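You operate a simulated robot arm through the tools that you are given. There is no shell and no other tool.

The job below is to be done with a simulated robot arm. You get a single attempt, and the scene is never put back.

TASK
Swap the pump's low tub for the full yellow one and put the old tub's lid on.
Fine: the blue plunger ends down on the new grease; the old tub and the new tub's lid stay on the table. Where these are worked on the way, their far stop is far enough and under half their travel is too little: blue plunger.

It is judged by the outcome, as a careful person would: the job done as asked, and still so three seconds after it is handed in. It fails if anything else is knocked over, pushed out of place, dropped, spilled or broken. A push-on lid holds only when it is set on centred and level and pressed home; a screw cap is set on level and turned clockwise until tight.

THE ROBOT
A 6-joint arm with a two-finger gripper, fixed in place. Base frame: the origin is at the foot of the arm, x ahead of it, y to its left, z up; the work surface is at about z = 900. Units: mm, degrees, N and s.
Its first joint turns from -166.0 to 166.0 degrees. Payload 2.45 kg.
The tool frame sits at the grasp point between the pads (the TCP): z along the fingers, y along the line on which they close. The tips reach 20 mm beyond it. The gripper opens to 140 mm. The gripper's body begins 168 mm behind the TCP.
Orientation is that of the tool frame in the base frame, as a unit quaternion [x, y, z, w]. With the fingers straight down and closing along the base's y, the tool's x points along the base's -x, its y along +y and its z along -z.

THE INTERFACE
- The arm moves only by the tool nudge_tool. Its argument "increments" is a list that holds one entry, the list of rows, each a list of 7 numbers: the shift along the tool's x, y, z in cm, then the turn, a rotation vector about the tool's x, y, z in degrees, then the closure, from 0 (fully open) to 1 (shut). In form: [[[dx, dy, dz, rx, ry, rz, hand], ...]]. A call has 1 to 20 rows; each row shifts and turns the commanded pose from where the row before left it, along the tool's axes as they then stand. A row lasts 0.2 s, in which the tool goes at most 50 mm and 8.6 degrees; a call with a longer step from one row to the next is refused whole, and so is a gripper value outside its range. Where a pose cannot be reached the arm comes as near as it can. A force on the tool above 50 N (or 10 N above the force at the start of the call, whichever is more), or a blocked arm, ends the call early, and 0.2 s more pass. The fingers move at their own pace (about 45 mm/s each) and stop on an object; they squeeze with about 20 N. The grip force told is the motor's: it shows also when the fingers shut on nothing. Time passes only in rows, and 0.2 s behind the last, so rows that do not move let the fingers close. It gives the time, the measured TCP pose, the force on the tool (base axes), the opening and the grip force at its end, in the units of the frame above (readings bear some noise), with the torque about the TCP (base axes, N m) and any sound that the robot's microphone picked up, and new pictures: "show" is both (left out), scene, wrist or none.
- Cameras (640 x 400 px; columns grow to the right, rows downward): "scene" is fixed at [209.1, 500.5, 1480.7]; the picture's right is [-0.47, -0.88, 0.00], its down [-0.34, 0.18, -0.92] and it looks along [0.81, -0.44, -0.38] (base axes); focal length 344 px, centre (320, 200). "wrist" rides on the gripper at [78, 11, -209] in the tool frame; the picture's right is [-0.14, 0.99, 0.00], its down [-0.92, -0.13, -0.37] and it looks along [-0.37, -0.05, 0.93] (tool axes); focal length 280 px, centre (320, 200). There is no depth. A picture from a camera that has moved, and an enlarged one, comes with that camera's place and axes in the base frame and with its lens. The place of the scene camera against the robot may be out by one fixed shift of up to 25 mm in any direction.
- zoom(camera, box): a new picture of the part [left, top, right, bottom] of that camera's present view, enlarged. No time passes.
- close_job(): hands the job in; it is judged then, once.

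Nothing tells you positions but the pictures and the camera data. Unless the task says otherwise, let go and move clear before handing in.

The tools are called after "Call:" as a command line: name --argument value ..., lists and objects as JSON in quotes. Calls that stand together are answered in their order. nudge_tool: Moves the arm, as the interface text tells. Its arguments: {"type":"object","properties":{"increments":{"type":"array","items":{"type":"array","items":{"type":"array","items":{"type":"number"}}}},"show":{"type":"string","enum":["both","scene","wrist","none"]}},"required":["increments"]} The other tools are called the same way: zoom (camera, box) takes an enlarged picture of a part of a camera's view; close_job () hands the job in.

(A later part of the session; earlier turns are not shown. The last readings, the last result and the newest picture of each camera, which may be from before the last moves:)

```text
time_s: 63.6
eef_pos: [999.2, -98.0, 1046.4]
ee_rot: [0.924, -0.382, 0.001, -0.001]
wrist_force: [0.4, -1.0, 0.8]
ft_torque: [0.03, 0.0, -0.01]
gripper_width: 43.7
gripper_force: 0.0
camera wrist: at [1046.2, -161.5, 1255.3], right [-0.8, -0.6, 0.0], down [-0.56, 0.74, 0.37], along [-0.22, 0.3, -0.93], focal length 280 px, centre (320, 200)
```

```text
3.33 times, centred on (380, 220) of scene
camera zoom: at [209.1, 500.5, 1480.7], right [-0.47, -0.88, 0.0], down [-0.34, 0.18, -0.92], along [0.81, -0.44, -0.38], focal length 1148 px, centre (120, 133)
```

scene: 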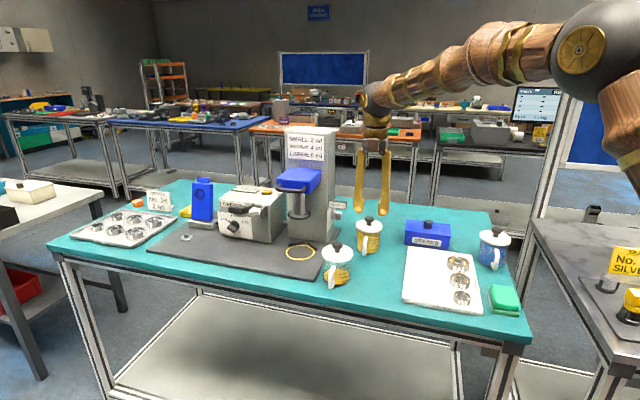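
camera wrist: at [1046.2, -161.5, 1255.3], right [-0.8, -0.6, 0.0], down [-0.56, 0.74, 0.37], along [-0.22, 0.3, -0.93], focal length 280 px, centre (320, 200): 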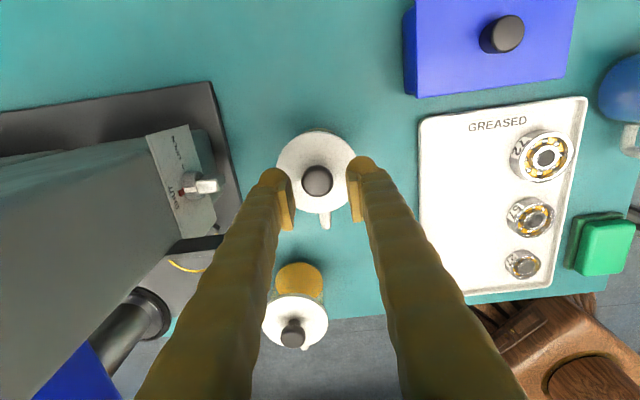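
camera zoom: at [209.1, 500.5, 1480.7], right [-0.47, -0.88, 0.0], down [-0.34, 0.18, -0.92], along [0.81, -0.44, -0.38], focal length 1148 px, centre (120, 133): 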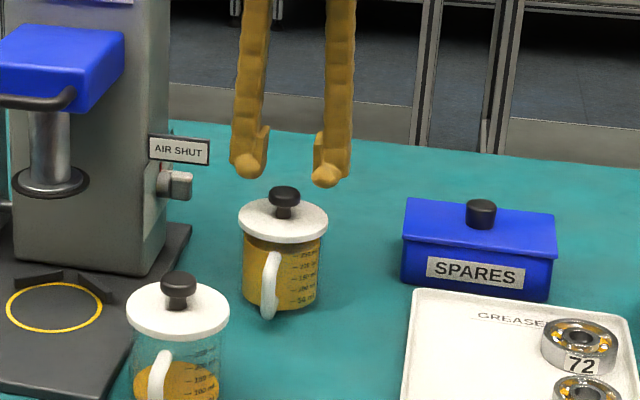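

Call:
nudge_tool --increments '[[[0.05, -0.18, 1.0, 0, 0, 0, 0.686], [0, 0, 1.3, 0, 0, 0, 0.686], [0, 0, 1.0, 0, 0, 0, 0.686], [0, 0, 0.4, 0, 0, 0, 0.686], [0, 0, 0, 0, 0, 0, 0.75], [0, 0, 0, 0, 0, 0, 0.85], [0, 0, 0, 0, 0, 0, 0.9], [0, 0, 0, 0, 0, 0, 0.9], [0, 0, 0, 0, 0, 0, 0.9]]]'

Call:
zoom --camera "scene" --box '[320, 180, 420, 270]'

```text
time_s: 65.7
eef_pos: [1001.3, -94.9, 1010.1]
ee_rot: [0.924, -0.383, 0.0, -0.002]
wrist_force: [0.8, -0.6, -0.1]
ft_torque: [0.04, -0.02, 0.0]
gripper_width: 25.3
gripper_force: 20.1
heard: snap
camera wrist: at [1047.8, -159.2, 1218.4], right [-0.8, -0.6, 0.0], down [-0.56, 0.74, 0.37], along [-0.22, 0.3, -0.93], focal length 280 px, centre (320, 200)
```

scene: 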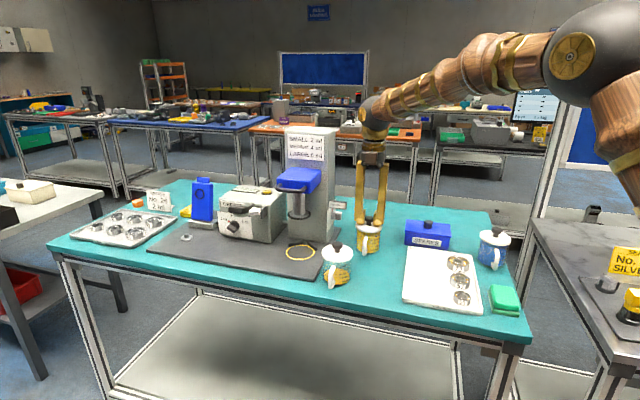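
wrist: 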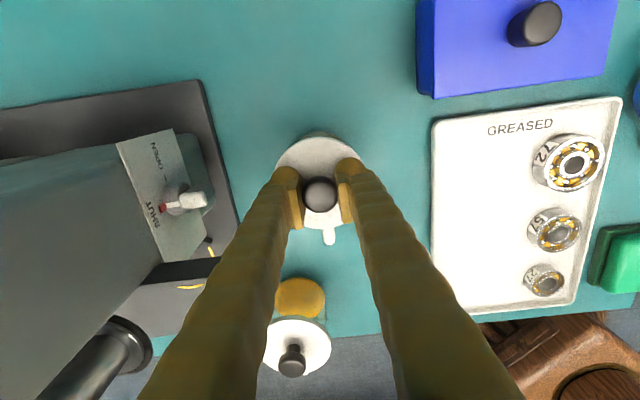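

```text
4.44 times, centred on (370, 225) of scene
camera zoom: at [209.1, 500.5, 1480.7], right [-0.47, -0.88, 0.0], down [-0.34, 0.18, -0.92], along [0.81, -0.44, -0.38], focal length 1531 px, centre (98, 89)
```

zoom: 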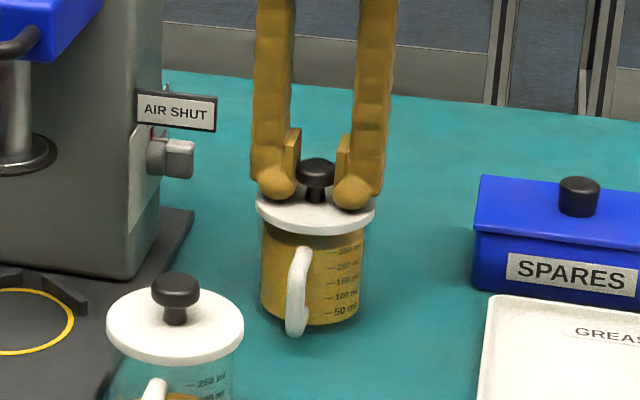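

A snap sounded as I gripped, so the lid may already have popped loose. I'll lift a little and watch whether the tub comes along.

Call:
nudge_tool --increments '[[[0, 0, -0.3, 0, 0, 0, 0.9], [0, 0, -0.3, 0, 0, 0, 0.9], [0, 0, -0.4, 0, 0, 0, 0.9], [0, 0, -0.5, 0, 0, 0, 0.9], [0, 0, 0, 0, 0, 0, 0.9]]]' --show "scene"

Call:
zoom --camera "scene" --box '[320, 180, 420, 270]'

```text
time_s: 66.8
eef_pos: [1001.8, -96.4, 1024.6]
ee_rot: [0.924, -0.383, 0.0, -0.002]
wrist_force: [0.6, 0.3, 0.1]
ft_torque: [-0.04, 0.0, 0.01]
gripper_width: 25.1
gripper_force: 20.1
```

scene: 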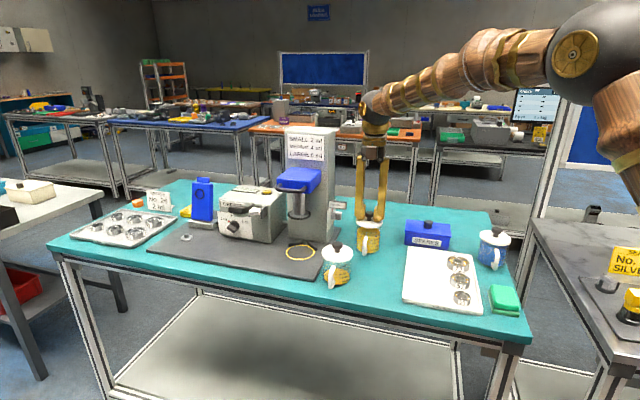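

```text
4.44 times, centred on (370, 225) of scene
camera zoom: at [209.1, 500.5, 1480.7], right [-0.47, -0.88, 0.0], down [-0.34, 0.18, -0.92], along [0.81, -0.44, -0.38], focal length 1531 px, centre (98, 89)
```

zoom: 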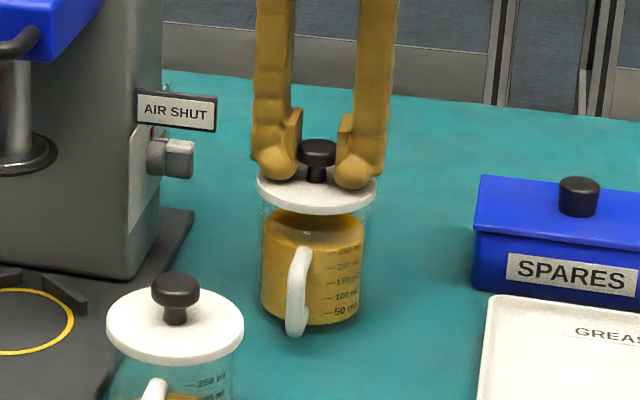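

The lid came off cleanly and the tub stayed put, full of grease. I'll set this lid on the clear table in front of the yellow tub, well away from both tubs and the tray.

Call:
nudge_tool --increments '[[[0, 0, -2, 0, 0, 0, 0.9], [0, 0, -3, 0, 0, 0, 0.9], [0, 0, -1.5, 0, 0, 0, 0.9], [-1.5, 0.92, 0, 0, 0, 0, 0.9], [-3.05, 1.87, 0, 0, 0, 0, 0.9], [-3.05, 1.87, 0, 0, 0, 0, 0.9], [-3.05, 1.86, 0, 0, 0, 0, 0.9], [0, 0, 2.5, 0, 0, 0, 0.9], [0, 0, 3.5, 0, 0, 0, 0.9], [0, 0, 3.5, 0, 0, 0, 0.9], [0, 0, 2.5, 0, 0, 0, 0.9], [0, 0, 0, 0, 0, 0, 0.9]]]'

Call:
zoom --camera "scene" --box '[310, 190, 450, 290]'

```text
time_s: 69.5
eef_pos: [881.0, -66.8, 970.1]
ee_rot: [0.924, -0.382, 0.001, -0.001]
wrist_force: [-0.1, -0.7, 0.0]
ft_torque: [0.05, 0.01, 0.02]
gripper_width: 25.2
gripper_force: 19.7
camera wrist: at [927.8, -130.1, 1178.4], right [-0.8, -0.6, 0.0], down [-0.56, 0.74, 0.37], along [-0.22, 0.3, -0.93], focal length 280 px, centre (320, 200)
```

scene: 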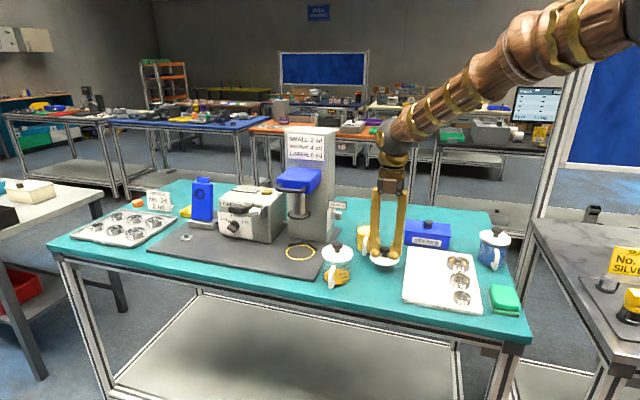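
wrist: 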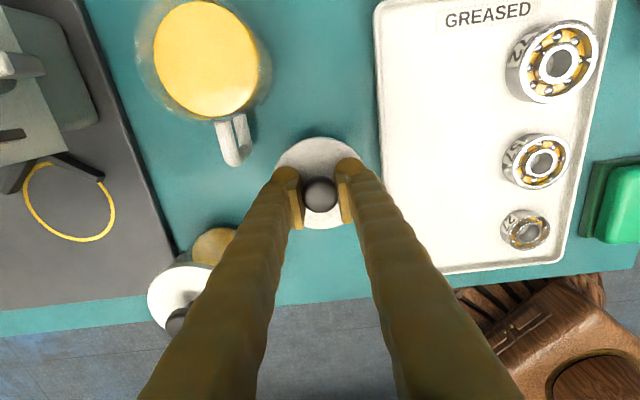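

```text
4.00 times, centred on (380, 240) of scene
camera zoom: at [209.1, 500.5, 1480.7], right [-0.47, -0.88, 0.0], down [-0.34, 0.18, -0.92], along [0.81, -0.44, -0.38], focal length 1378 px, centre (80, 40)
```

zoom: 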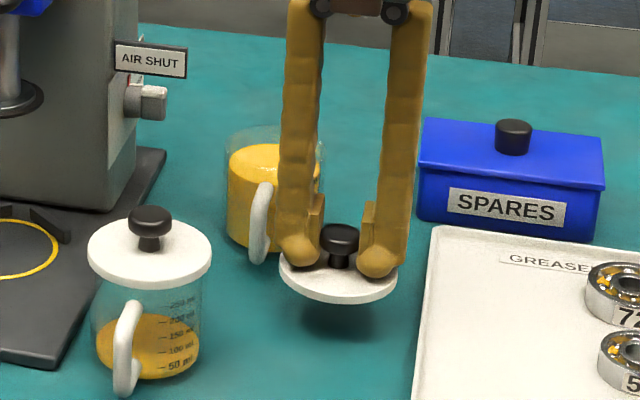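

Call:
nudge_tool --increments '[[[0, 0, 1.5, 0, 0, 0, 0.9], [0, 0, 1.2, 0, 0, 0, 0.9], [0, 0, 0.3, 0, 0, 0, 0.9], [0, 0, 0.2, 0, 0, 0, 0.9], [0, 0, 0, 0, 0, 0, 0.9]]]' --show "none"

Call:
nudge_tool --increments '[[[0, 0, 0.2, 0, 0, 0, 0.9], [0, 0, 0, 0, 0, 0, 0.9]]]' --show "none"

```text
time_s: 70.7
eef_pos: [880.6, -66.3, 937.5]
ee_rot: [0.924, -0.382, 0.001, -0.002]
wrist_force: [-0.1, -0.5, 0.1]
ft_torque: [-0.01, -0.03, 0.01]
gripper_width: 25.0
gripper_force: 20.4
```

```text
time_s: 71.2
eef_pos: [879.5, -64.9, 936.0]
ee_rot: [0.924, -0.382, 0.001, -0.001]
wrist_force: [0.4, 0.4, 0.1]
ft_torque: [0.0, 0.0, -0.01]
gripper_width: 24.9
gripper_force: 20.0
```

Call:
nudge_tool --increments '[[[0, 0, 0.15, 0, 0, 0, 0.9], [0, 0, 0, 0, 0, 0, 0.9]]]' --show "none"

Call:
nudge_tool --increments '[[[0, 0, 0.15, 0, 0, 0, 0.9], [0, 0, 0, 0, 0, 0, 0.9]]]' --show "scene"

Call:
zoom --camera "scene" --box '[340, 210, 440, 290]'

```text
time_s: 71.8
eef_pos: [880.4, -66.2, 935.6]
ee_rot: [0.924, -0.383, 0.001, -0.001]
wrist_force: [-0.2, 0.6, 0.0]
ft_torque: [0.03, 0.0, -0.04]
gripper_width: 24.9
gripper_force: 20.3
```

```text
time_s: 72.5
eef_pos: [880.1, -66.9, 933.4]
ee_rot: [0.924, -0.383, 0.0, -0.002]
wrist_force: [0.6, 0.2, -0.4]
ft_torque: [-0.01, 0.01, -0.01]
gripper_width: 25.0
gripper_force: 19.9
```

scene: 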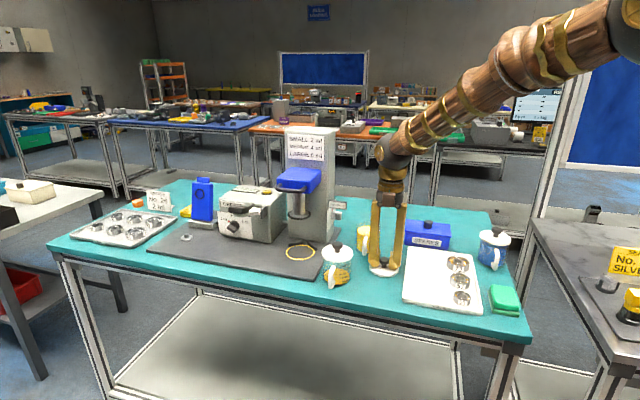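

```text
5.00 times, centred on (390, 250) of scene
camera zoom: at [209.1, 500.5, 1480.7], right [-0.47, -0.88, 0.0], down [-0.34, 0.18, -0.92], along [0.81, -0.44, -0.38], focal length 1722 px, centre (-30, -50)
```

zoom: 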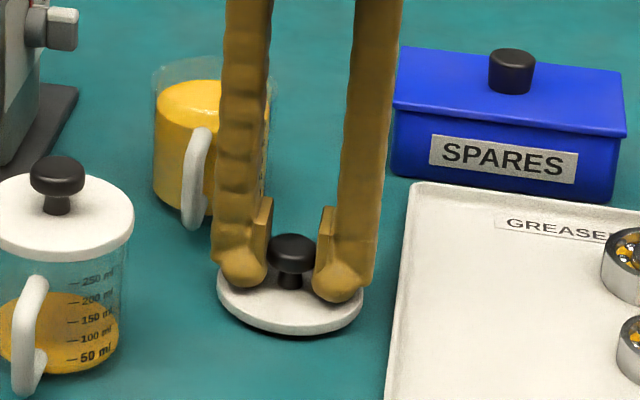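

Call:
nudge_tool --increments '[[[0, 0, 0.15, 0, 0, 0, 0.9], [0, 0, 0, 0, 0, 0, 0.9]]]' --show "none"

Call:
nudge_tool --increments '[[[0, 0, 0.1, 0, 0, 0, 0.9], [0, 0, 0, 0, 0, 0, 0.9]]]' --show "none"

```text
time_s: 73.0
eef_pos: [879.2, -66.1, 932.6]
ee_rot: [0.924, -0.382, 0.0, -0.002]
wrist_force: [0.8, 0.5, 3.0]
ft_torque: [0.0, 0.04, 0.03]
gripper_width: 25.2
gripper_force: 20.2
```

```text
time_s: 73.7
eef_pos: [879.9, -66.7, 931.6]
ee_rot: [0.924, -0.383, 0.001, -0.002]
wrist_force: [-2.3, -1.9, 25.6]
ft_torque: [0.04, 0.09, 0.0]
gripper_width: 25.1
gripper_force: 19.9
```

The lid is down on the table (contact force rising). I'll let go and rise clear.

Call:
nudge_tool --increments '[[[0, 0, -0.1, 0, 0, 0, 0.85], [0, 0, 0, 0, 0, 0, 0.75], [0, 0, 0, 0, 0, 0, 0.686], [0, 0, 0, 0, 0, 0, 0.686], [0, 0, -1, 0, 0, 0, 0.686], [0, 0, -3, 0, 0, 0, 0.686], [0, 0, -4.5, 0, 0, 0, 0.6], [0, 0, -4.5, 0, 0, 0, 0.4], [0, 0, -4.5, 0, 0, 0, 0.2857], [0, 0, -4.5, 0, 0, 0, 0.2857]]]'

Call:
zoom --camera "wrist" --box '[160, 60, 400, 260]'

Call:
zoom --camera "scene" --box '[270, 160, 450, 300]'

```text
time_s: 75.8
eef_pos: [879.9, -65.2, 1152.7]
ee_rot: [0.924, -0.383, 0.002, -0.002]
wrist_force: [-0.3, 0.1, -0.4]
ft_torque: [0.02, 0.02, 0.01]
gripper_width: 99.9
gripper_force: 0.1
camera wrist: at [927.5, -129.4, 1361.6], right [-0.8, -0.6, 0.0], down [-0.56, 0.74, 0.37], along [-0.22, 0.3, -0.93], focal length 280 px, centre (320, 200)
```

scene: 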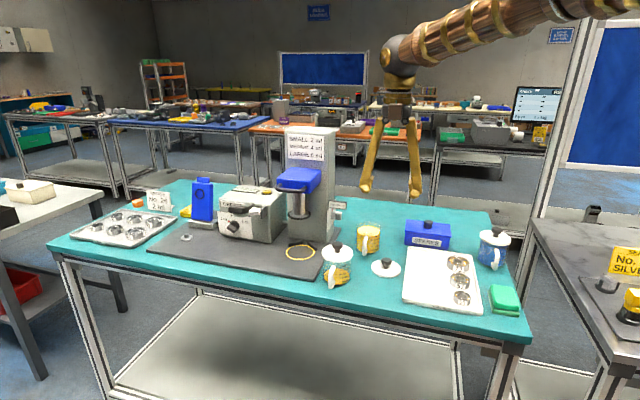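
wrist: 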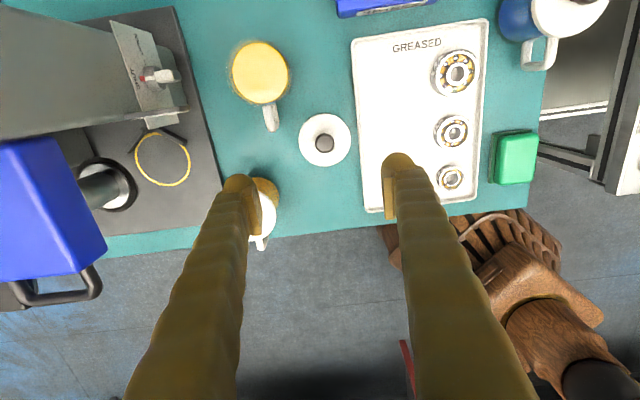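

```text
2.00 times, centred on (280, 160) of wrist
camera zoom: at [927.5, -129.4, 1361.6], right [-0.8, -0.6, 0.0], down [-0.56, 0.74, 0.37], along [-0.22, 0.3, -0.93], focal length 561 px, centre (400, 280)
```

zoom: 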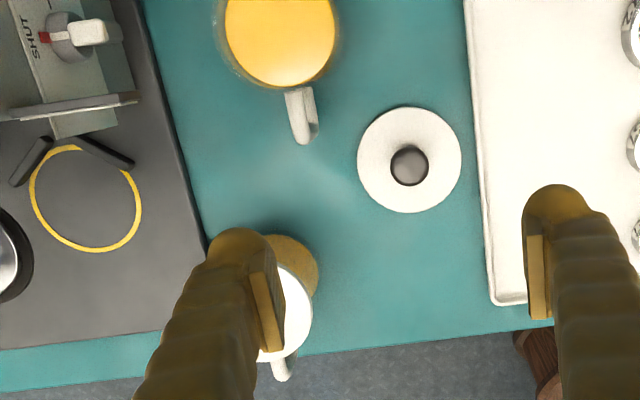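

```text
2.86 times, centred on (360, 230) of scene
camera zoom: at [209.1, 500.5, 1480.7], right [-0.47, -0.88, 0.0], down [-0.34, 0.18, -0.92], along [0.81, -0.44, -0.38], focal length 984 px, centre (206, 114)
```

zoom: 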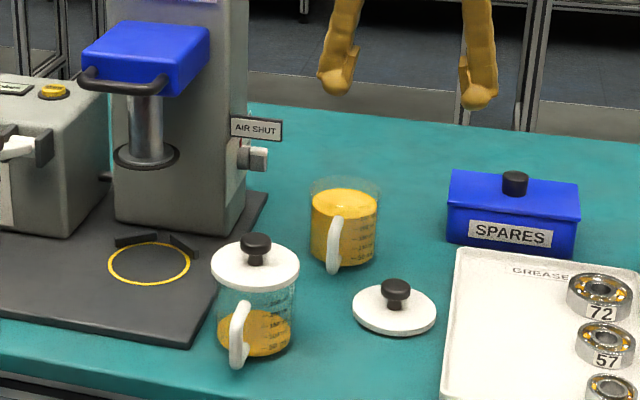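

The lid rests on the table and the yellow tub stands open with its handle toward me. I'll measure the tub's centre before setting up a side grip angled to miss the old tub.

Call:
zoom --camera "wrist" --box '[200, 20, 320, 140]'

```text
3.33 times, centred on (260, 80) of wrist
camera zoom: at [927.5, -129.4, 1361.6], right [-0.8, -0.6, 0.0], down [-0.56, 0.74, 0.37], along [-0.22, 0.3, -0.93], focal length 935 px, centre (520, 600)
```

zoom: 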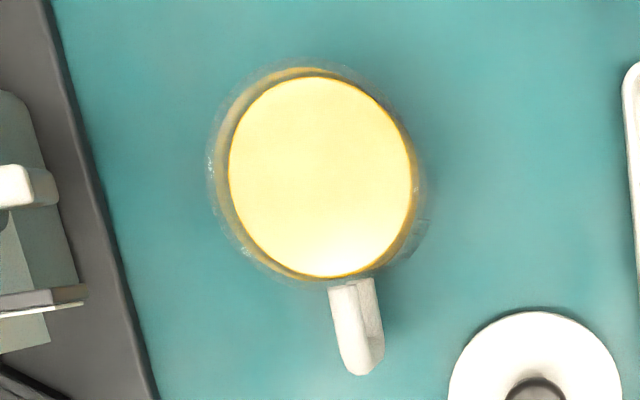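

The yellow tub's centre is at about (998, -95). I'll yaw 22° so the gripper clears the old tub, pitch to 20° below level so the wrist clears the table, and check the pose.

Call:
nudge_tool --increments '[[[0, 0, 0, 0, 0, -7.333, 0.2857], [0, 0, 0, 0, 0, -7.333, 0.2857], [0, 0, 0, 0, 0, -7.333, 0.2857], [0, 0, 0, 0, 7.778, 0, 0.2857], [0, 0, 0, 0, 7.778, 0, 0.2857], [0, 0, 0, 0, 7.778, 0, 0.2857], [0, 0, 0, 0, 7.778, 0, 0.2857], [0, 0, 0, 0, 7.778, 0, 0.2857], [0, 0, 0, 0, 7.778, 0, 0.2857], [0, 0, 0, 0, 7.778, 0, 0.2857], [0, 0, 0, 0, 7.778, 0, 0.2857], [0, 0, 0, 0, 7.778, 0, 0.2857], [0, 0, 0, 0, 0, 0, 0.2857]]]'

```text
time_s: 78.7
eef_pos: [879.4, -65.4, 1151.9]
ee_rot: [0.803, -0.164, 0.562, 0.113]
wrist_force: [0.9, -0.4, 0.0]
ft_torque: [-0.03, 0.01, -0.02]
gripper_width: 100.2
gripper_force: 0.2
camera wrist: at [718.6, -10.6, 1296.1], right [-0.43, -0.89, -0.13], down [-0.56, 0.38, -0.74], along [0.71, -0.24, -0.66], focal length 280 px, centre (320, 200)
```

scene: 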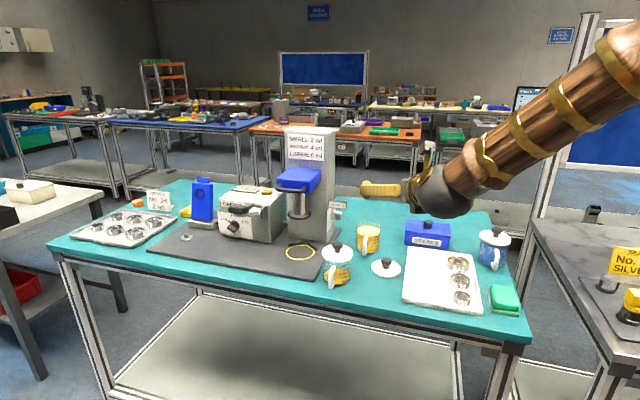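
wrist: 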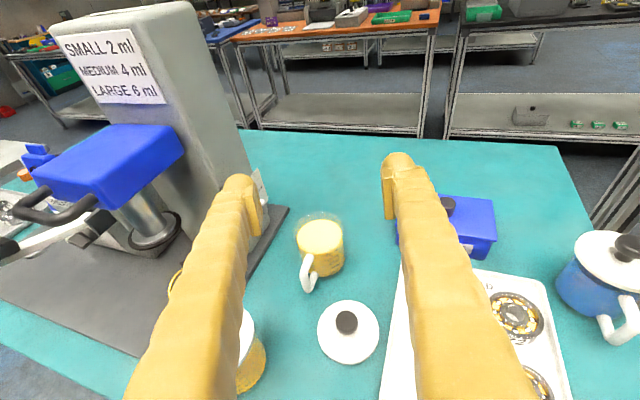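

Call:
nudge_tool --increments '[[[-3.6, -0.478, 1.77, 0, 0, 0, 0.2857], [-3.6, -0.478, 1.77, 0, 0, 0, 0.2857], [-3.6, -0.478, 1.77, 0, 0, 0, 0.2857], [-3.6, -0.478, 1.77, 0, 0, 0, 0.2857], [0, 0, 0, 0, 0, 0, 0.2857]]]'

Call:
zoom --camera "wrist" --box '[200, 100, 440, 300]'

Call:
zoom --camera "scene" --box '[300, 180, 460, 300]'

```text
time_s: 79.8
eef_pos: [904.8, -55.5, 991.7]
ee_rot: [0.802, -0.164, 0.563, 0.113]
wrist_force: [-0.6, -1.1, 0.0]
ft_torque: [0.03, -0.05, 0.01]
gripper_width: 99.8
gripper_force: 0.1
camera wrist: at [742.8, 0.4, 1137.0], right [-0.43, -0.89, -0.13], down [-0.56, 0.38, -0.74], along [0.71, -0.24, -0.66], focal length 280 px, centre (320, 200)
```

scene: 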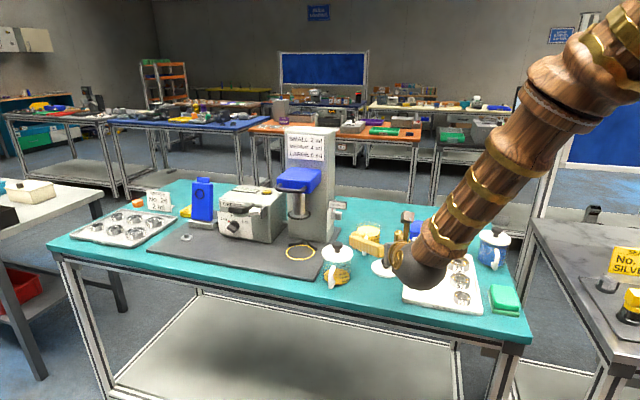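
wrist: 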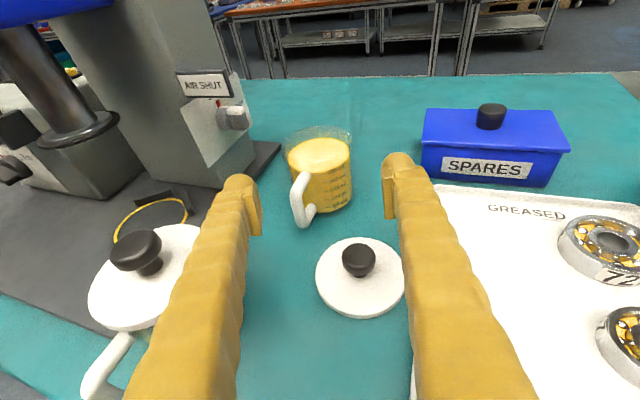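

```text
2.00 times, centred on (320, 200) of wrist
camera zoom: at [742.8, 0.4, 1137.0], right [-0.43, -0.89, -0.13], down [-0.56, 0.38, -0.74], along [0.71, -0.24, -0.66], focal length 561 px, centre (320, 200)
```

zoom: 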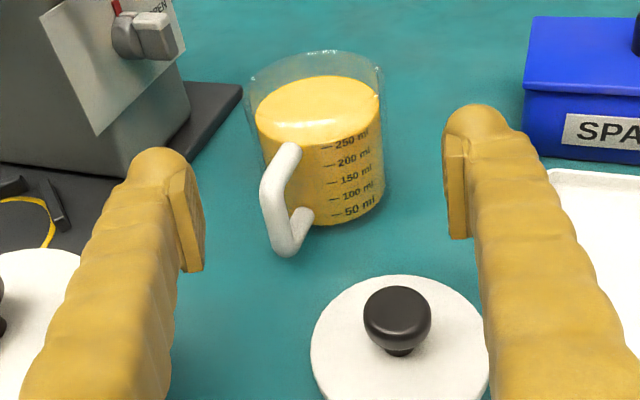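

```text
3.33 times, centred on (380, 240) of scene
camera zoom: at [209.1, 500.5, 1480.7], right [-0.47, -0.88, 0.0], down [-0.34, 0.18, -0.92], along [0.81, -0.44, -0.38], focal length 1148 px, centre (120, 67)
```

zoom: 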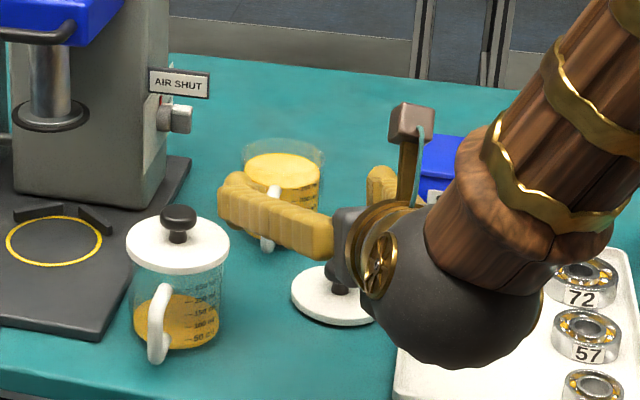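

The tub is centred on the grip axis and the handle will pass between the fingers. I'll advance about 107 mm along the tool and close.

Call:
nudge_tool --increments '[[[0, 0, 2.5, 0, 0, 0, 0.2857], [0, 0, 2.5, 0, 0, 0, 0.2857], [0, 0, 2.5, 0, 0, 0, 0.2857], [0, 0, 2.2, 0, 0, 0, 0.2857], [0, 0, 1.0, 0, 0, 0, 0.2857], [0, 0, 0, 0, 0, 0, 0.2857]]]'

Call:
zoom --camera "wrist" --box '[200, 100, 440, 300]'

Call:
zoom --camera "scene" --box '[300, 180, 460, 300]'

```text
time_s: 81.2
eef_pos: [996.4, -93.9, 955.3]
ee_rot: [0.802, -0.164, 0.563, 0.114]
wrist_force: [-0.1, -0.2, -0.9]
ft_torque: [0.02, 0.0, 0.0]
gripper_width: 99.9
gripper_force: 0.0
camera wrist: at [834.5, -38.8, 1099.9], right [-0.43, -0.89, -0.13], down [-0.56, 0.38, -0.74], along [0.71, -0.24, -0.66], focal length 280 px, centre (320, 200)
```

scene: 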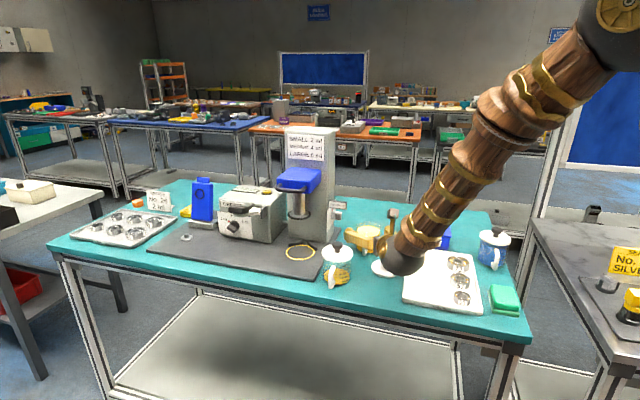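
wrist: 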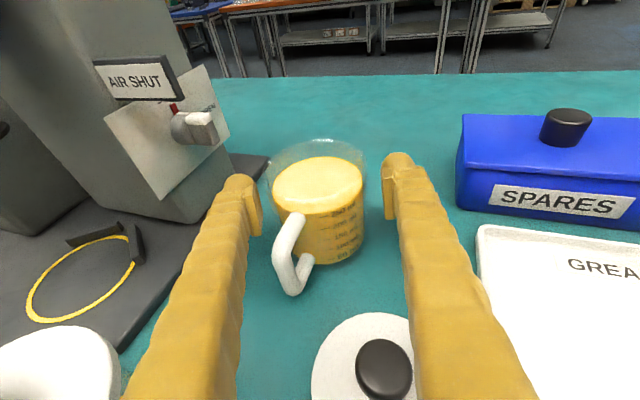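

```text
2.00 times, centred on (320, 200) of wrist
camera zoom: at [834.5, -38.8, 1099.9], right [-0.43, -0.89, -0.13], down [-0.56, 0.38, -0.74], along [0.71, -0.24, -0.66], focal length 561 px, centre (320, 200)
```

zoom: 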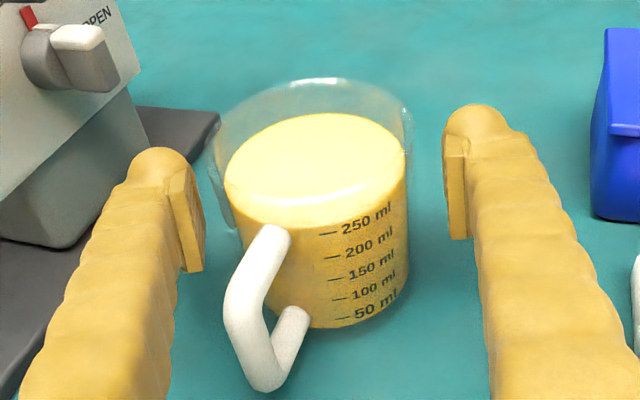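

```text
3.33 times, centred on (380, 240) of scene
camera zoom: at [209.1, 500.5, 1480.7], right [-0.47, -0.88, 0.0], down [-0.34, 0.18, -0.92], along [0.81, -0.44, -0.38], focal length 1148 px, centre (120, 67)
```

zoom: 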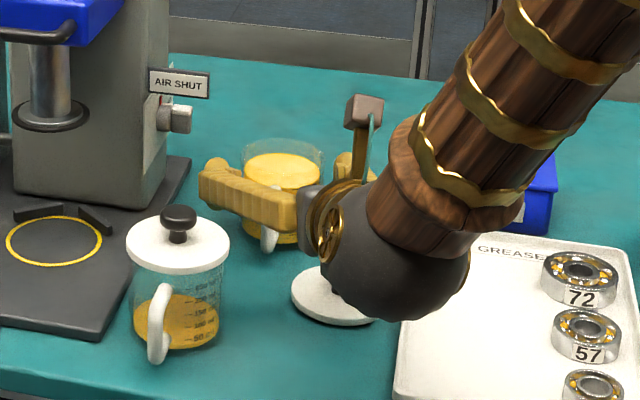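

The tub is between the pads and the handle clears the left finger. I'll close gently.

Call:
nudge_tool --increments '[[[0, 0, 0, 0, 0, 0, 0.38], [0, 0, 0, 0, 0, 0, 0.44], [0, 0, 0, 0, 0, 0, 0.5], [0, 0, 0, 0, 0, 0, 0.6], [0, 0, 0, 0, 0, 0, 0.6], [0, 0, 0, 0, 0, 0, 0.6]]]' --show "wrist"

Call:
zoom --camera "wrist" --box '[200, 100, 440, 300]'

```text
time_s: 82.7
eef_pos: [995.7, -93.6, 955.6]
ee_rot: [0.802, -0.165, 0.563, 0.114]
wrist_force: [0.9, 0.9, 2.3]
ft_torque: [-0.07, 0.01, -0.01]
gripper_width: 76.9
gripper_force: 20.6
camera wrist: at [834.3, -38.7, 1099.9], right [-0.43, -0.89, -0.13], down [-0.56, 0.38, -0.74], along [0.71, -0.24, -0.66], focal length 280 px, centre (320, 200)
```

wrist: 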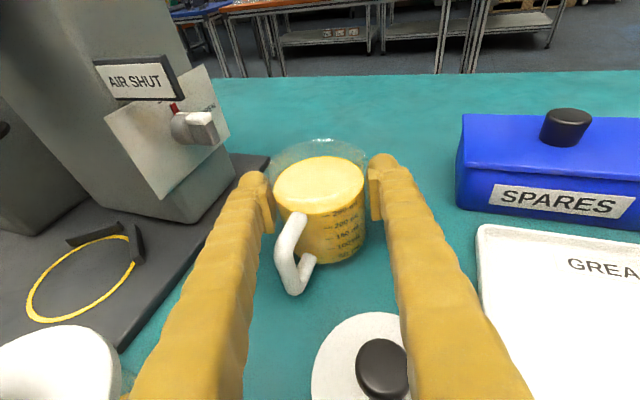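

```text
2.00 times, centred on (320, 200) of wrist
camera zoom: at [834.3, -38.7, 1099.9], right [-0.43, -0.89, -0.13], down [-0.56, 0.38, -0.74], along [0.71, -0.24, -0.66], focal length 561 px, centre (320, 200)
```

zoom: 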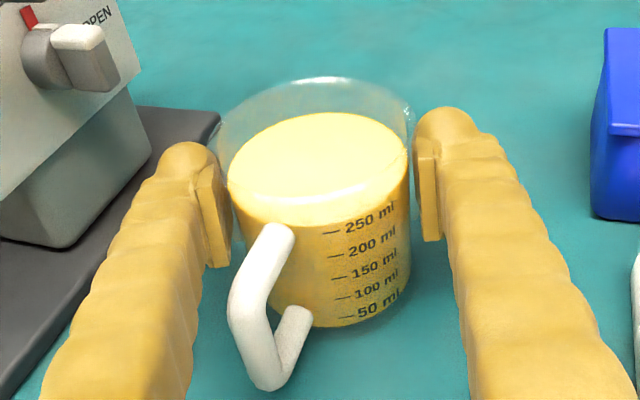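

The yellow tub is held (77 mm, 21 N). I'll lift it straight up 150 mm, above everything on the table, and check it hangs level.

Call:
nudge_tool --increments '[[[0.47, 0, -0.171, 0, 0, 0, 0.6], [1.88, 0, -0.684, 0, 0, 0, 0.6], [2.82, 0, -1.026, 0, 0, 0, 0.6], [2.82, 0, -1.026, 0, 0, 0, 0.6], [2.82, 0, -1.026, 0, 0, 0, 0.6], [2.35, 0, -0.855, 0, 0, 0, 0.6], [0.94, 0, -0.342, 0, 0, 0, 0.6], [0, 0, 0, 0, 0, 0, 0.6], [0, 0, 0, 0, 0, 0, 0.6]]]'

Call:
zoom --camera "wrist" --box '[200, 100, 440, 300]'

Call:
zoom --camera "scene" --box '[300, 120, 460, 260]'

```text
time_s: 84.7
eef_pos: [993.9, -95.3, 1106.9]
ee_rot: [0.802, -0.166, 0.562, 0.115]
wrist_force: [-0.5, -0.2, -2.9]
ft_torque: [0.0, -0.01, 0.02]
gripper_width: 76.7
gripper_force: 19.9
camera wrist: at [833.7, -39.4, 1250.5], right [-0.43, -0.89, -0.13], down [-0.56, 0.38, -0.74], along [0.71, -0.24, -0.66], focal length 280 px, centre (320, 200)
```

scene: 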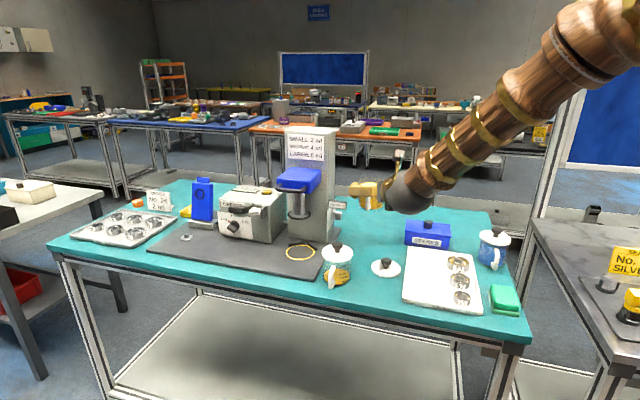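
wrist: 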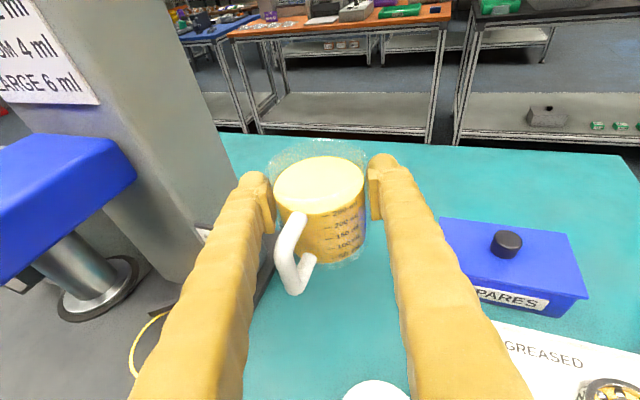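

```text
2.00 times, centred on (320, 200) of wrist
camera zoom: at [833.7, -39.4, 1250.5], right [-0.43, -0.89, -0.13], down [-0.56, 0.38, -0.74], along [0.71, -0.24, -0.66], focal length 561 px, centre (320, 200)
```

zoom: 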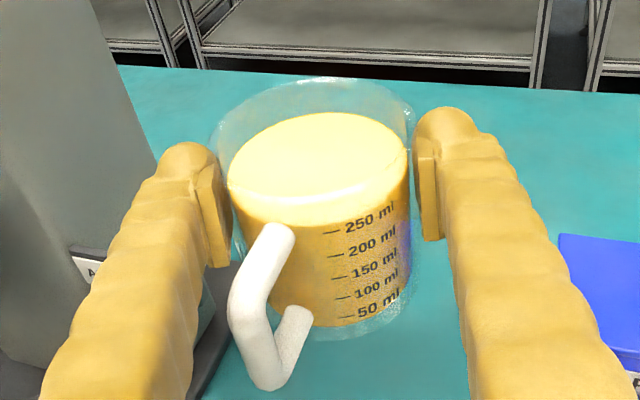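

```text
2.86 times, centred on (380, 190) of scene
camera zoom: at [209.1, 500.5, 1480.7], right [-0.47, -0.88, 0.0], down [-0.34, 0.18, -0.92], along [0.81, -0.44, -0.38], focal length 984 px, centre (149, 229)
```

zoom: 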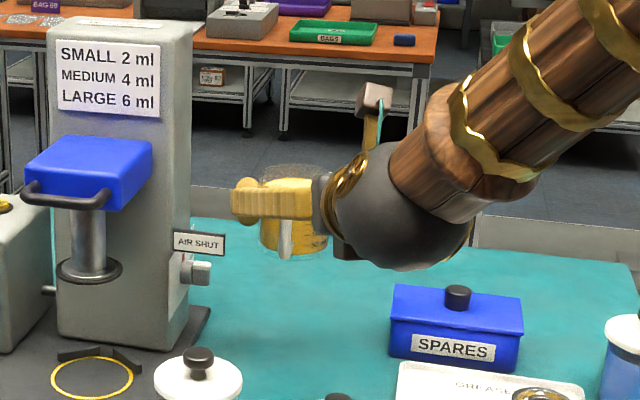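

It's held steady and upright. I'll turn the heading back square to the pump, then draw back toward the front of the table at height.

Call:
nudge_tool --increments '[[[0, 0, 0, -3.45, 0, 1.255, 0.6], [0, 0, 0, -6.89, 0, 2.51, 0.6], [0, 0, 0, -6.89, 0, 2.51, 0.6], [0, 0, 0, -3.44, 0, 1.255, 0.6], [-0.5, 0, -1.4, 0, 0, 0, 0.6], [-1.03, 0, -2.82, 0, 0, 0, 0.6], [-1.2, 0, -3.3, 0, 0, 0, 0.6], [-1.2, 0, -3.3, 0, 0, 0, 0.6], [-1.2, 0, -3.3, 0, 0, 0, 0.6], [-1.2, 0, -3.3, 0, 0, 0, 0.6], [-1.03, 0, -2.82, 0, 0, 0, 0.6], [-0.54, 0, -1.46, 0, 0, 0, 0.6], [0, 0, 0, 0, 0, 0, 0.6]]]'

```text
time_s: 87.5
eef_pos: [832.5, 69.2, 1105.4]
ee_rot: [0.757, -0.314, 0.53, 0.218]
wrist_force: [-0.4, 0.3, -3.1]
ft_torque: [-0.04, 0.04, 0.0]
gripper_width: 76.8
gripper_force: 20.4
camera wrist: at [703.9, 179.8, 1250.4], right [-0.73, -0.67, -0.13], down [-0.38, 0.56, -0.74], along [0.57, -0.49, -0.66], focal length 280 px, centre (320, 200)
```

scene: 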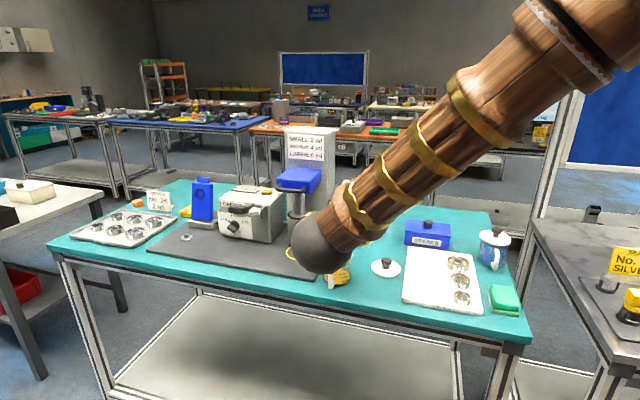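
wrist: 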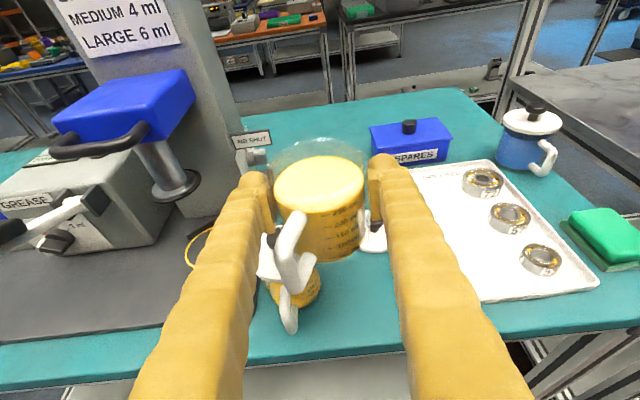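

Call:
nudge_tool --increments '[[[0, -1.5, 0, 0, 0, 0, 0.6], [0, -3.0, 0, 0, 0, 0, 0.6], [0, -3.5, 0, 0, 0, 0, 0.6], [0, -3.5, 0, 0, 0, 0, 0.6], [0, -3.5, 0, 0, 0, 0, 0.6], [0, -3.0, 0, 0, 0, 0, 0.6], [0, -1.56, 0, 0, 0, 0, 0.6], [0, 0, 0, 0, 0, 0, 0.6], [0, 0, 0, 0, 0, 0, 0.6]]]'

Call:
zoom --camera "wrist" --box '[160, 0, 460, 280]'

```text
time_s: 89.5
eef_pos: [970.4, 206.0, 1107.0]
ee_rot: [0.757, -0.314, 0.53, 0.218]
wrist_force: [0.2, -0.3, -3.0]
ft_torque: [-0.04, 0.01, 0.01]
gripper_width: 76.8
gripper_force: 20.4
camera wrist: at [842.3, 318.0, 1251.4], right [-0.73, -0.67, -0.13], down [-0.38, 0.56, -0.74], along [0.57, -0.49, -0.66], focal length 280 px, centre (320, 200)
```

scene: 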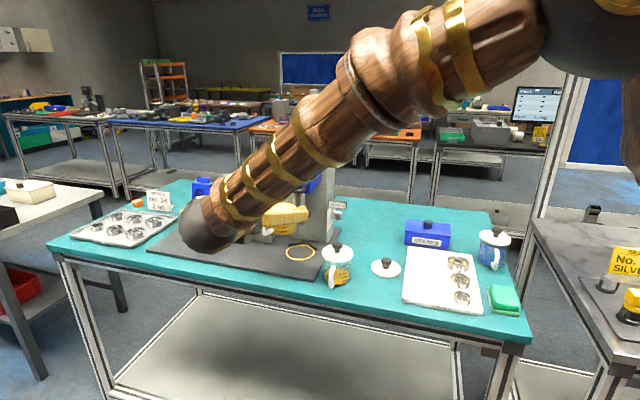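
wrist: 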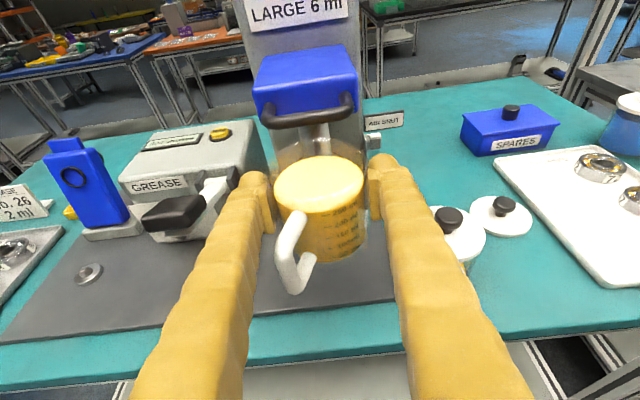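

```text
1.43 times, centred on (310, 140) of wrist
camera zoom: at [842.3, 318.0, 1251.4], right [-0.73, -0.67, -0.13], down [-0.38, 0.56, -0.74], along [0.57, -0.49, -0.66], focal length 401 px, centre (334, 286)
```

zoom: 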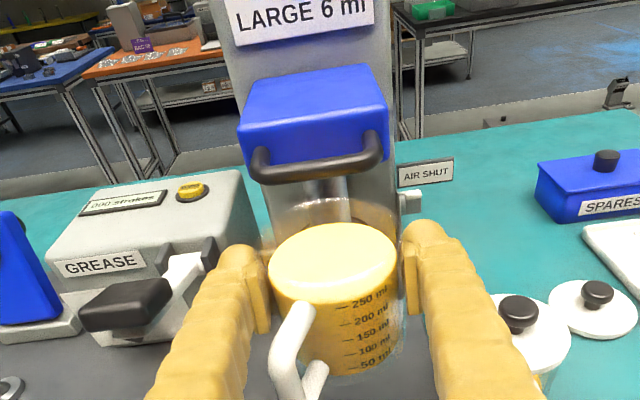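

The tub hangs in front of the pump, lined up with the raised plunger. I'll lower it at this standoff until it is just above plate height.

Call:
nudge_tool --increments '[[[-1.41, -0.14, 0.513, 0, 0, 0, 0.6], [-2.82, 0, 1.026, 0, 0, 0, 0.6], [-2.82, 0, 1.026, 0, 0, 0, 0.6], [-2.82, 0, 1.026, 0, 0, 0, 0.6], [-1.88, 0, 0.684, 0, 0, 0, 0.6], [-1.03, 0, 0.376, 0, 0, 0, 0.6], [0, 0, 0, 0, 0, 0, 0.6]]]'

Call:
zoom --camera "wrist" --box '[180, 20, 460, 280]'

Call:
zoom --camera "scene" --box '[200, 160, 380, 300]'

```text
time_s: 91.0
eef_pos: [971.6, 207.5, 970.1]
ee_rot: [0.756, -0.315, 0.53, 0.219]
wrist_force: [0.7, -0.1, -3.2]
ft_torque: [-0.03, -0.02, 0.0]
gripper_width: 76.6
gripper_force: 19.9
camera wrist: at [843.8, 319.5, 1114.4], right [-0.73, -0.67, -0.13], down [-0.38, 0.56, -0.74], along [0.57, -0.49, -0.66], focal length 280 px, centre (320, 200)
```

scene: 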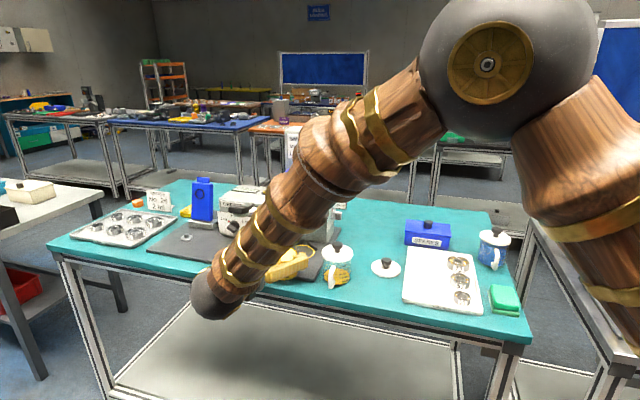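
wrist: 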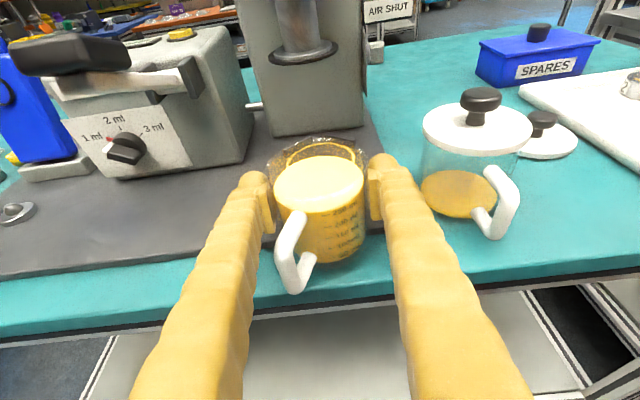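

```text
1.54 times, centred on (320, 150) of wrist
camera zoom: at [843.8, 319.5, 1114.4], right [-0.73, -0.67, -0.13], down [-0.38, 0.56, -0.74], along [0.57, -0.49, -0.66], focal length 431 px, centre (320, 277)
```

zoom: 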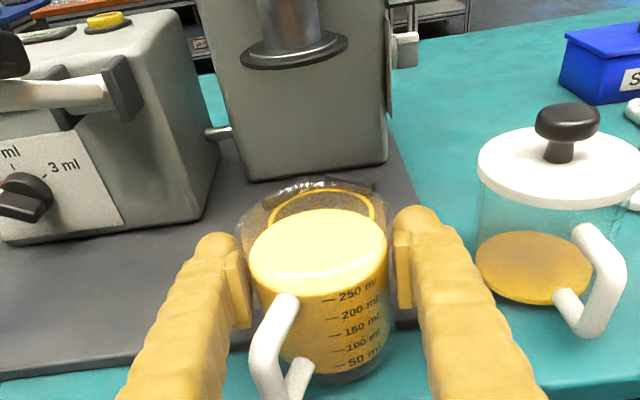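

```text
2.86 times, centred on (290, 230) of scene
camera zoom: at [209.1, 500.5, 1480.7], right [-0.47, -0.88, 0.0], down [-0.34, 0.18, -0.92], along [0.81, -0.44, -0.38], focal length 984 px, centre (406, 114)
```

zoom: 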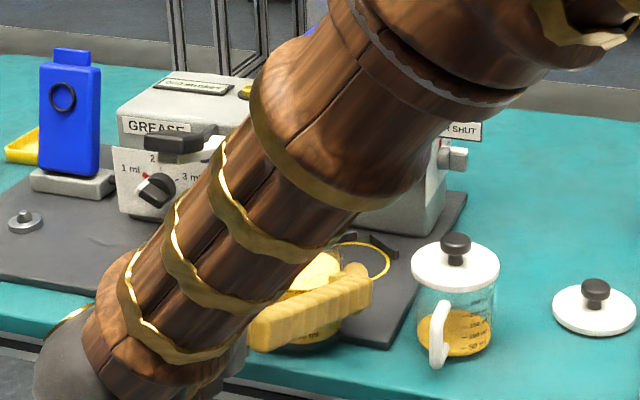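

The seat ring shows through the tub's rim, centred on the tool's path. I'll slide in under the raised plunger, stopping short for a check.

Call:
nudge_tool --increments '[[[0.513, 0, 1.41, 0, 0, 0, 0.6], [0.855, 0, 2.35, 0, 0, 0, 0.6], [0.855, 0, 2.35, 0, 0, 0, 0.6], [0.855, 0, 2.35, 0, 0, 0, 0.6], [0.684, 0, 1.88, 0, 0, 0, 0.6], [0.41, 0, 1.13, 0, 0, 0, 0.6], [0, 0, 0, 0, 0, 0, 0.6]]]'

Call:
zoom --camera "wrist" --box '[200, 40, 440, 280]'

Call:
zoom --camera "scene" --box '[240, 160, 380, 290]'

```text
time_s: 92.7
eef_pos: [1061.2, 121.6, 969.7]
ee_rot: [0.756, -0.315, 0.53, 0.219]
wrist_force: [-0.2, -0.5, -3.4]
ft_torque: [-0.04, 0.03, 0.02]
gripper_width: 76.3
gripper_force: 19.9
camera wrist: at [932.0, 233.4, 1115.2], right [-0.73, -0.67, -0.13], down [-0.38, 0.56, -0.74], along [0.57, -0.49, -0.66], focal length 280 px, centre (320, 200)
```

scene: 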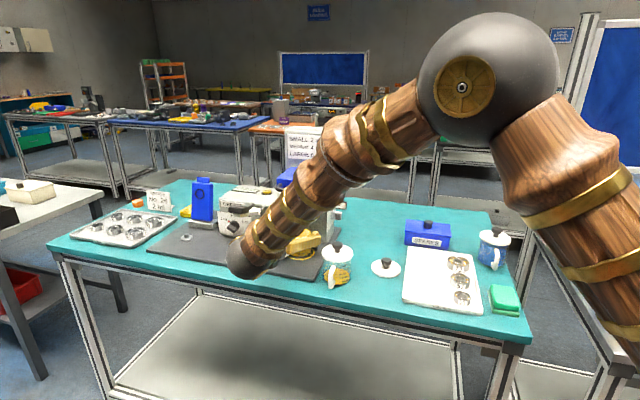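
wrist: 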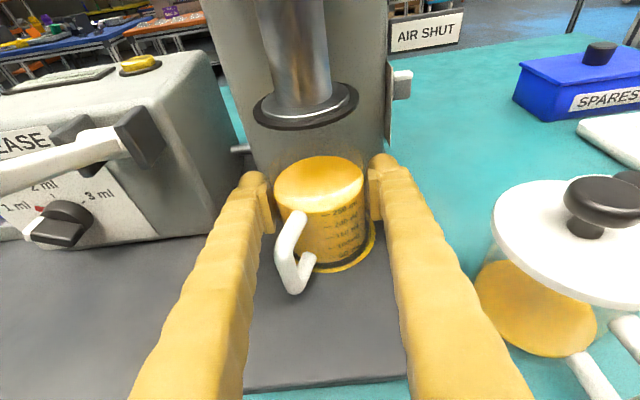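

```text
1.67 times, centred on (320, 160) of wrist
camera zoom: at [932.0, 233.4, 1115.2], right [-0.73, -0.67, -0.13], down [-0.38, 0.56, -0.74], along [0.57, -0.49, -0.66], focal length 467 px, centre (320, 267)
```

zoom: 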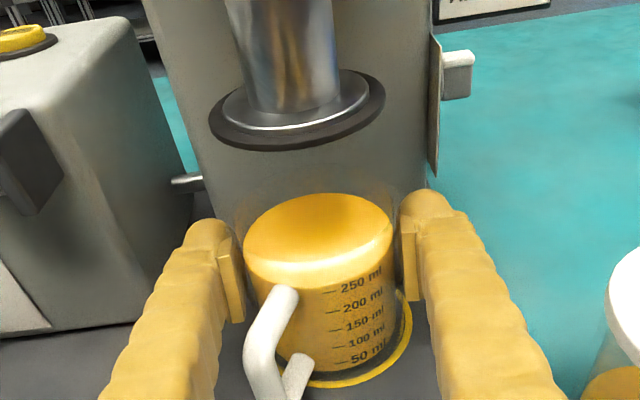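

```text
3.08 times, centred on (310, 225) of scene
camera zoom: at [209.1, 500.5, 1480.7], right [-0.47, -0.88, 0.0], down [-0.34, 0.18, -0.92], along [0.81, -0.44, -0.38], focal length 1060 px, centre (351, 123)
```

zoom: 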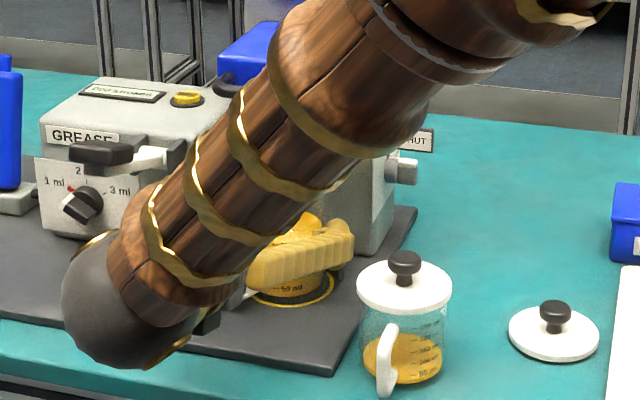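

The plunger disc lines up sideways with the tub (within about a millimetre). I'll advance the last 12 mm in small steps, watching for contact with the fence.

Call:
nudge_tool --increments '[[[0.137, 0, 0.376, 0, 0, 0, 0.6], [0.137, 0, 0.376, 0, 0, 0, 0.6], [0, 0, 0, 0, 0, 0, 0.6]]]' --show "none"

Call:
nudge_tool --increments '[[[0.137, 0, 0.376, 0, 0, 0, 0.6], [0, 0, 0, 0, 0, 0, 0.6]]]' --show "wrist"

Call:
zoom --camera "wrist" --box '[220, 60, 420, 290]'

```text
time_s: 93.5
eef_pos: [1065.8, 115.6, 969.3]
ee_rot: [0.757, -0.314, 0.531, 0.218]
wrist_force: [-0.1, -0.1, -2.7]
ft_torque: [0.02, 0.03, -0.03]
gripper_width: 76.7
gripper_force: 19.8
```

```text
time_s: 94.0
eef_pos: [1069.4, 114.7, 969.4]
ee_rot: [0.756, -0.315, 0.53, 0.219]
wrist_force: [-7.2, 9.9, 4.0]
ft_torque: [0.33, 0.22, 0.02]
gripper_width: 76.7
gripper_force: 19.8
camera wrist: at [939.8, 224.7, 1115.0], right [-0.73, -0.67, -0.13], down [-0.38, 0.56, -0.74], along [0.57, -0.49, -0.66], focal length 280 px, centre (320, 200)
```

wrist: 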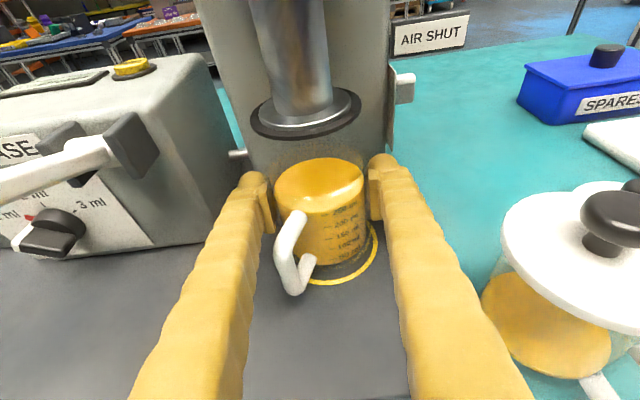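

```text
1.74 times, centred on (320, 175) of wrist
camera zoom: at [939.8, 224.7, 1115.0], right [-0.73, -0.67, -0.13], down [-0.38, 0.56, -0.74], along [0.57, -0.49, -0.66], focal length 488 px, centre (320, 244)
```

zoom: 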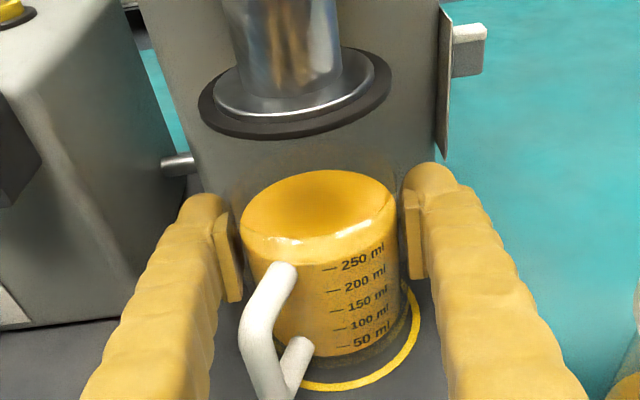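

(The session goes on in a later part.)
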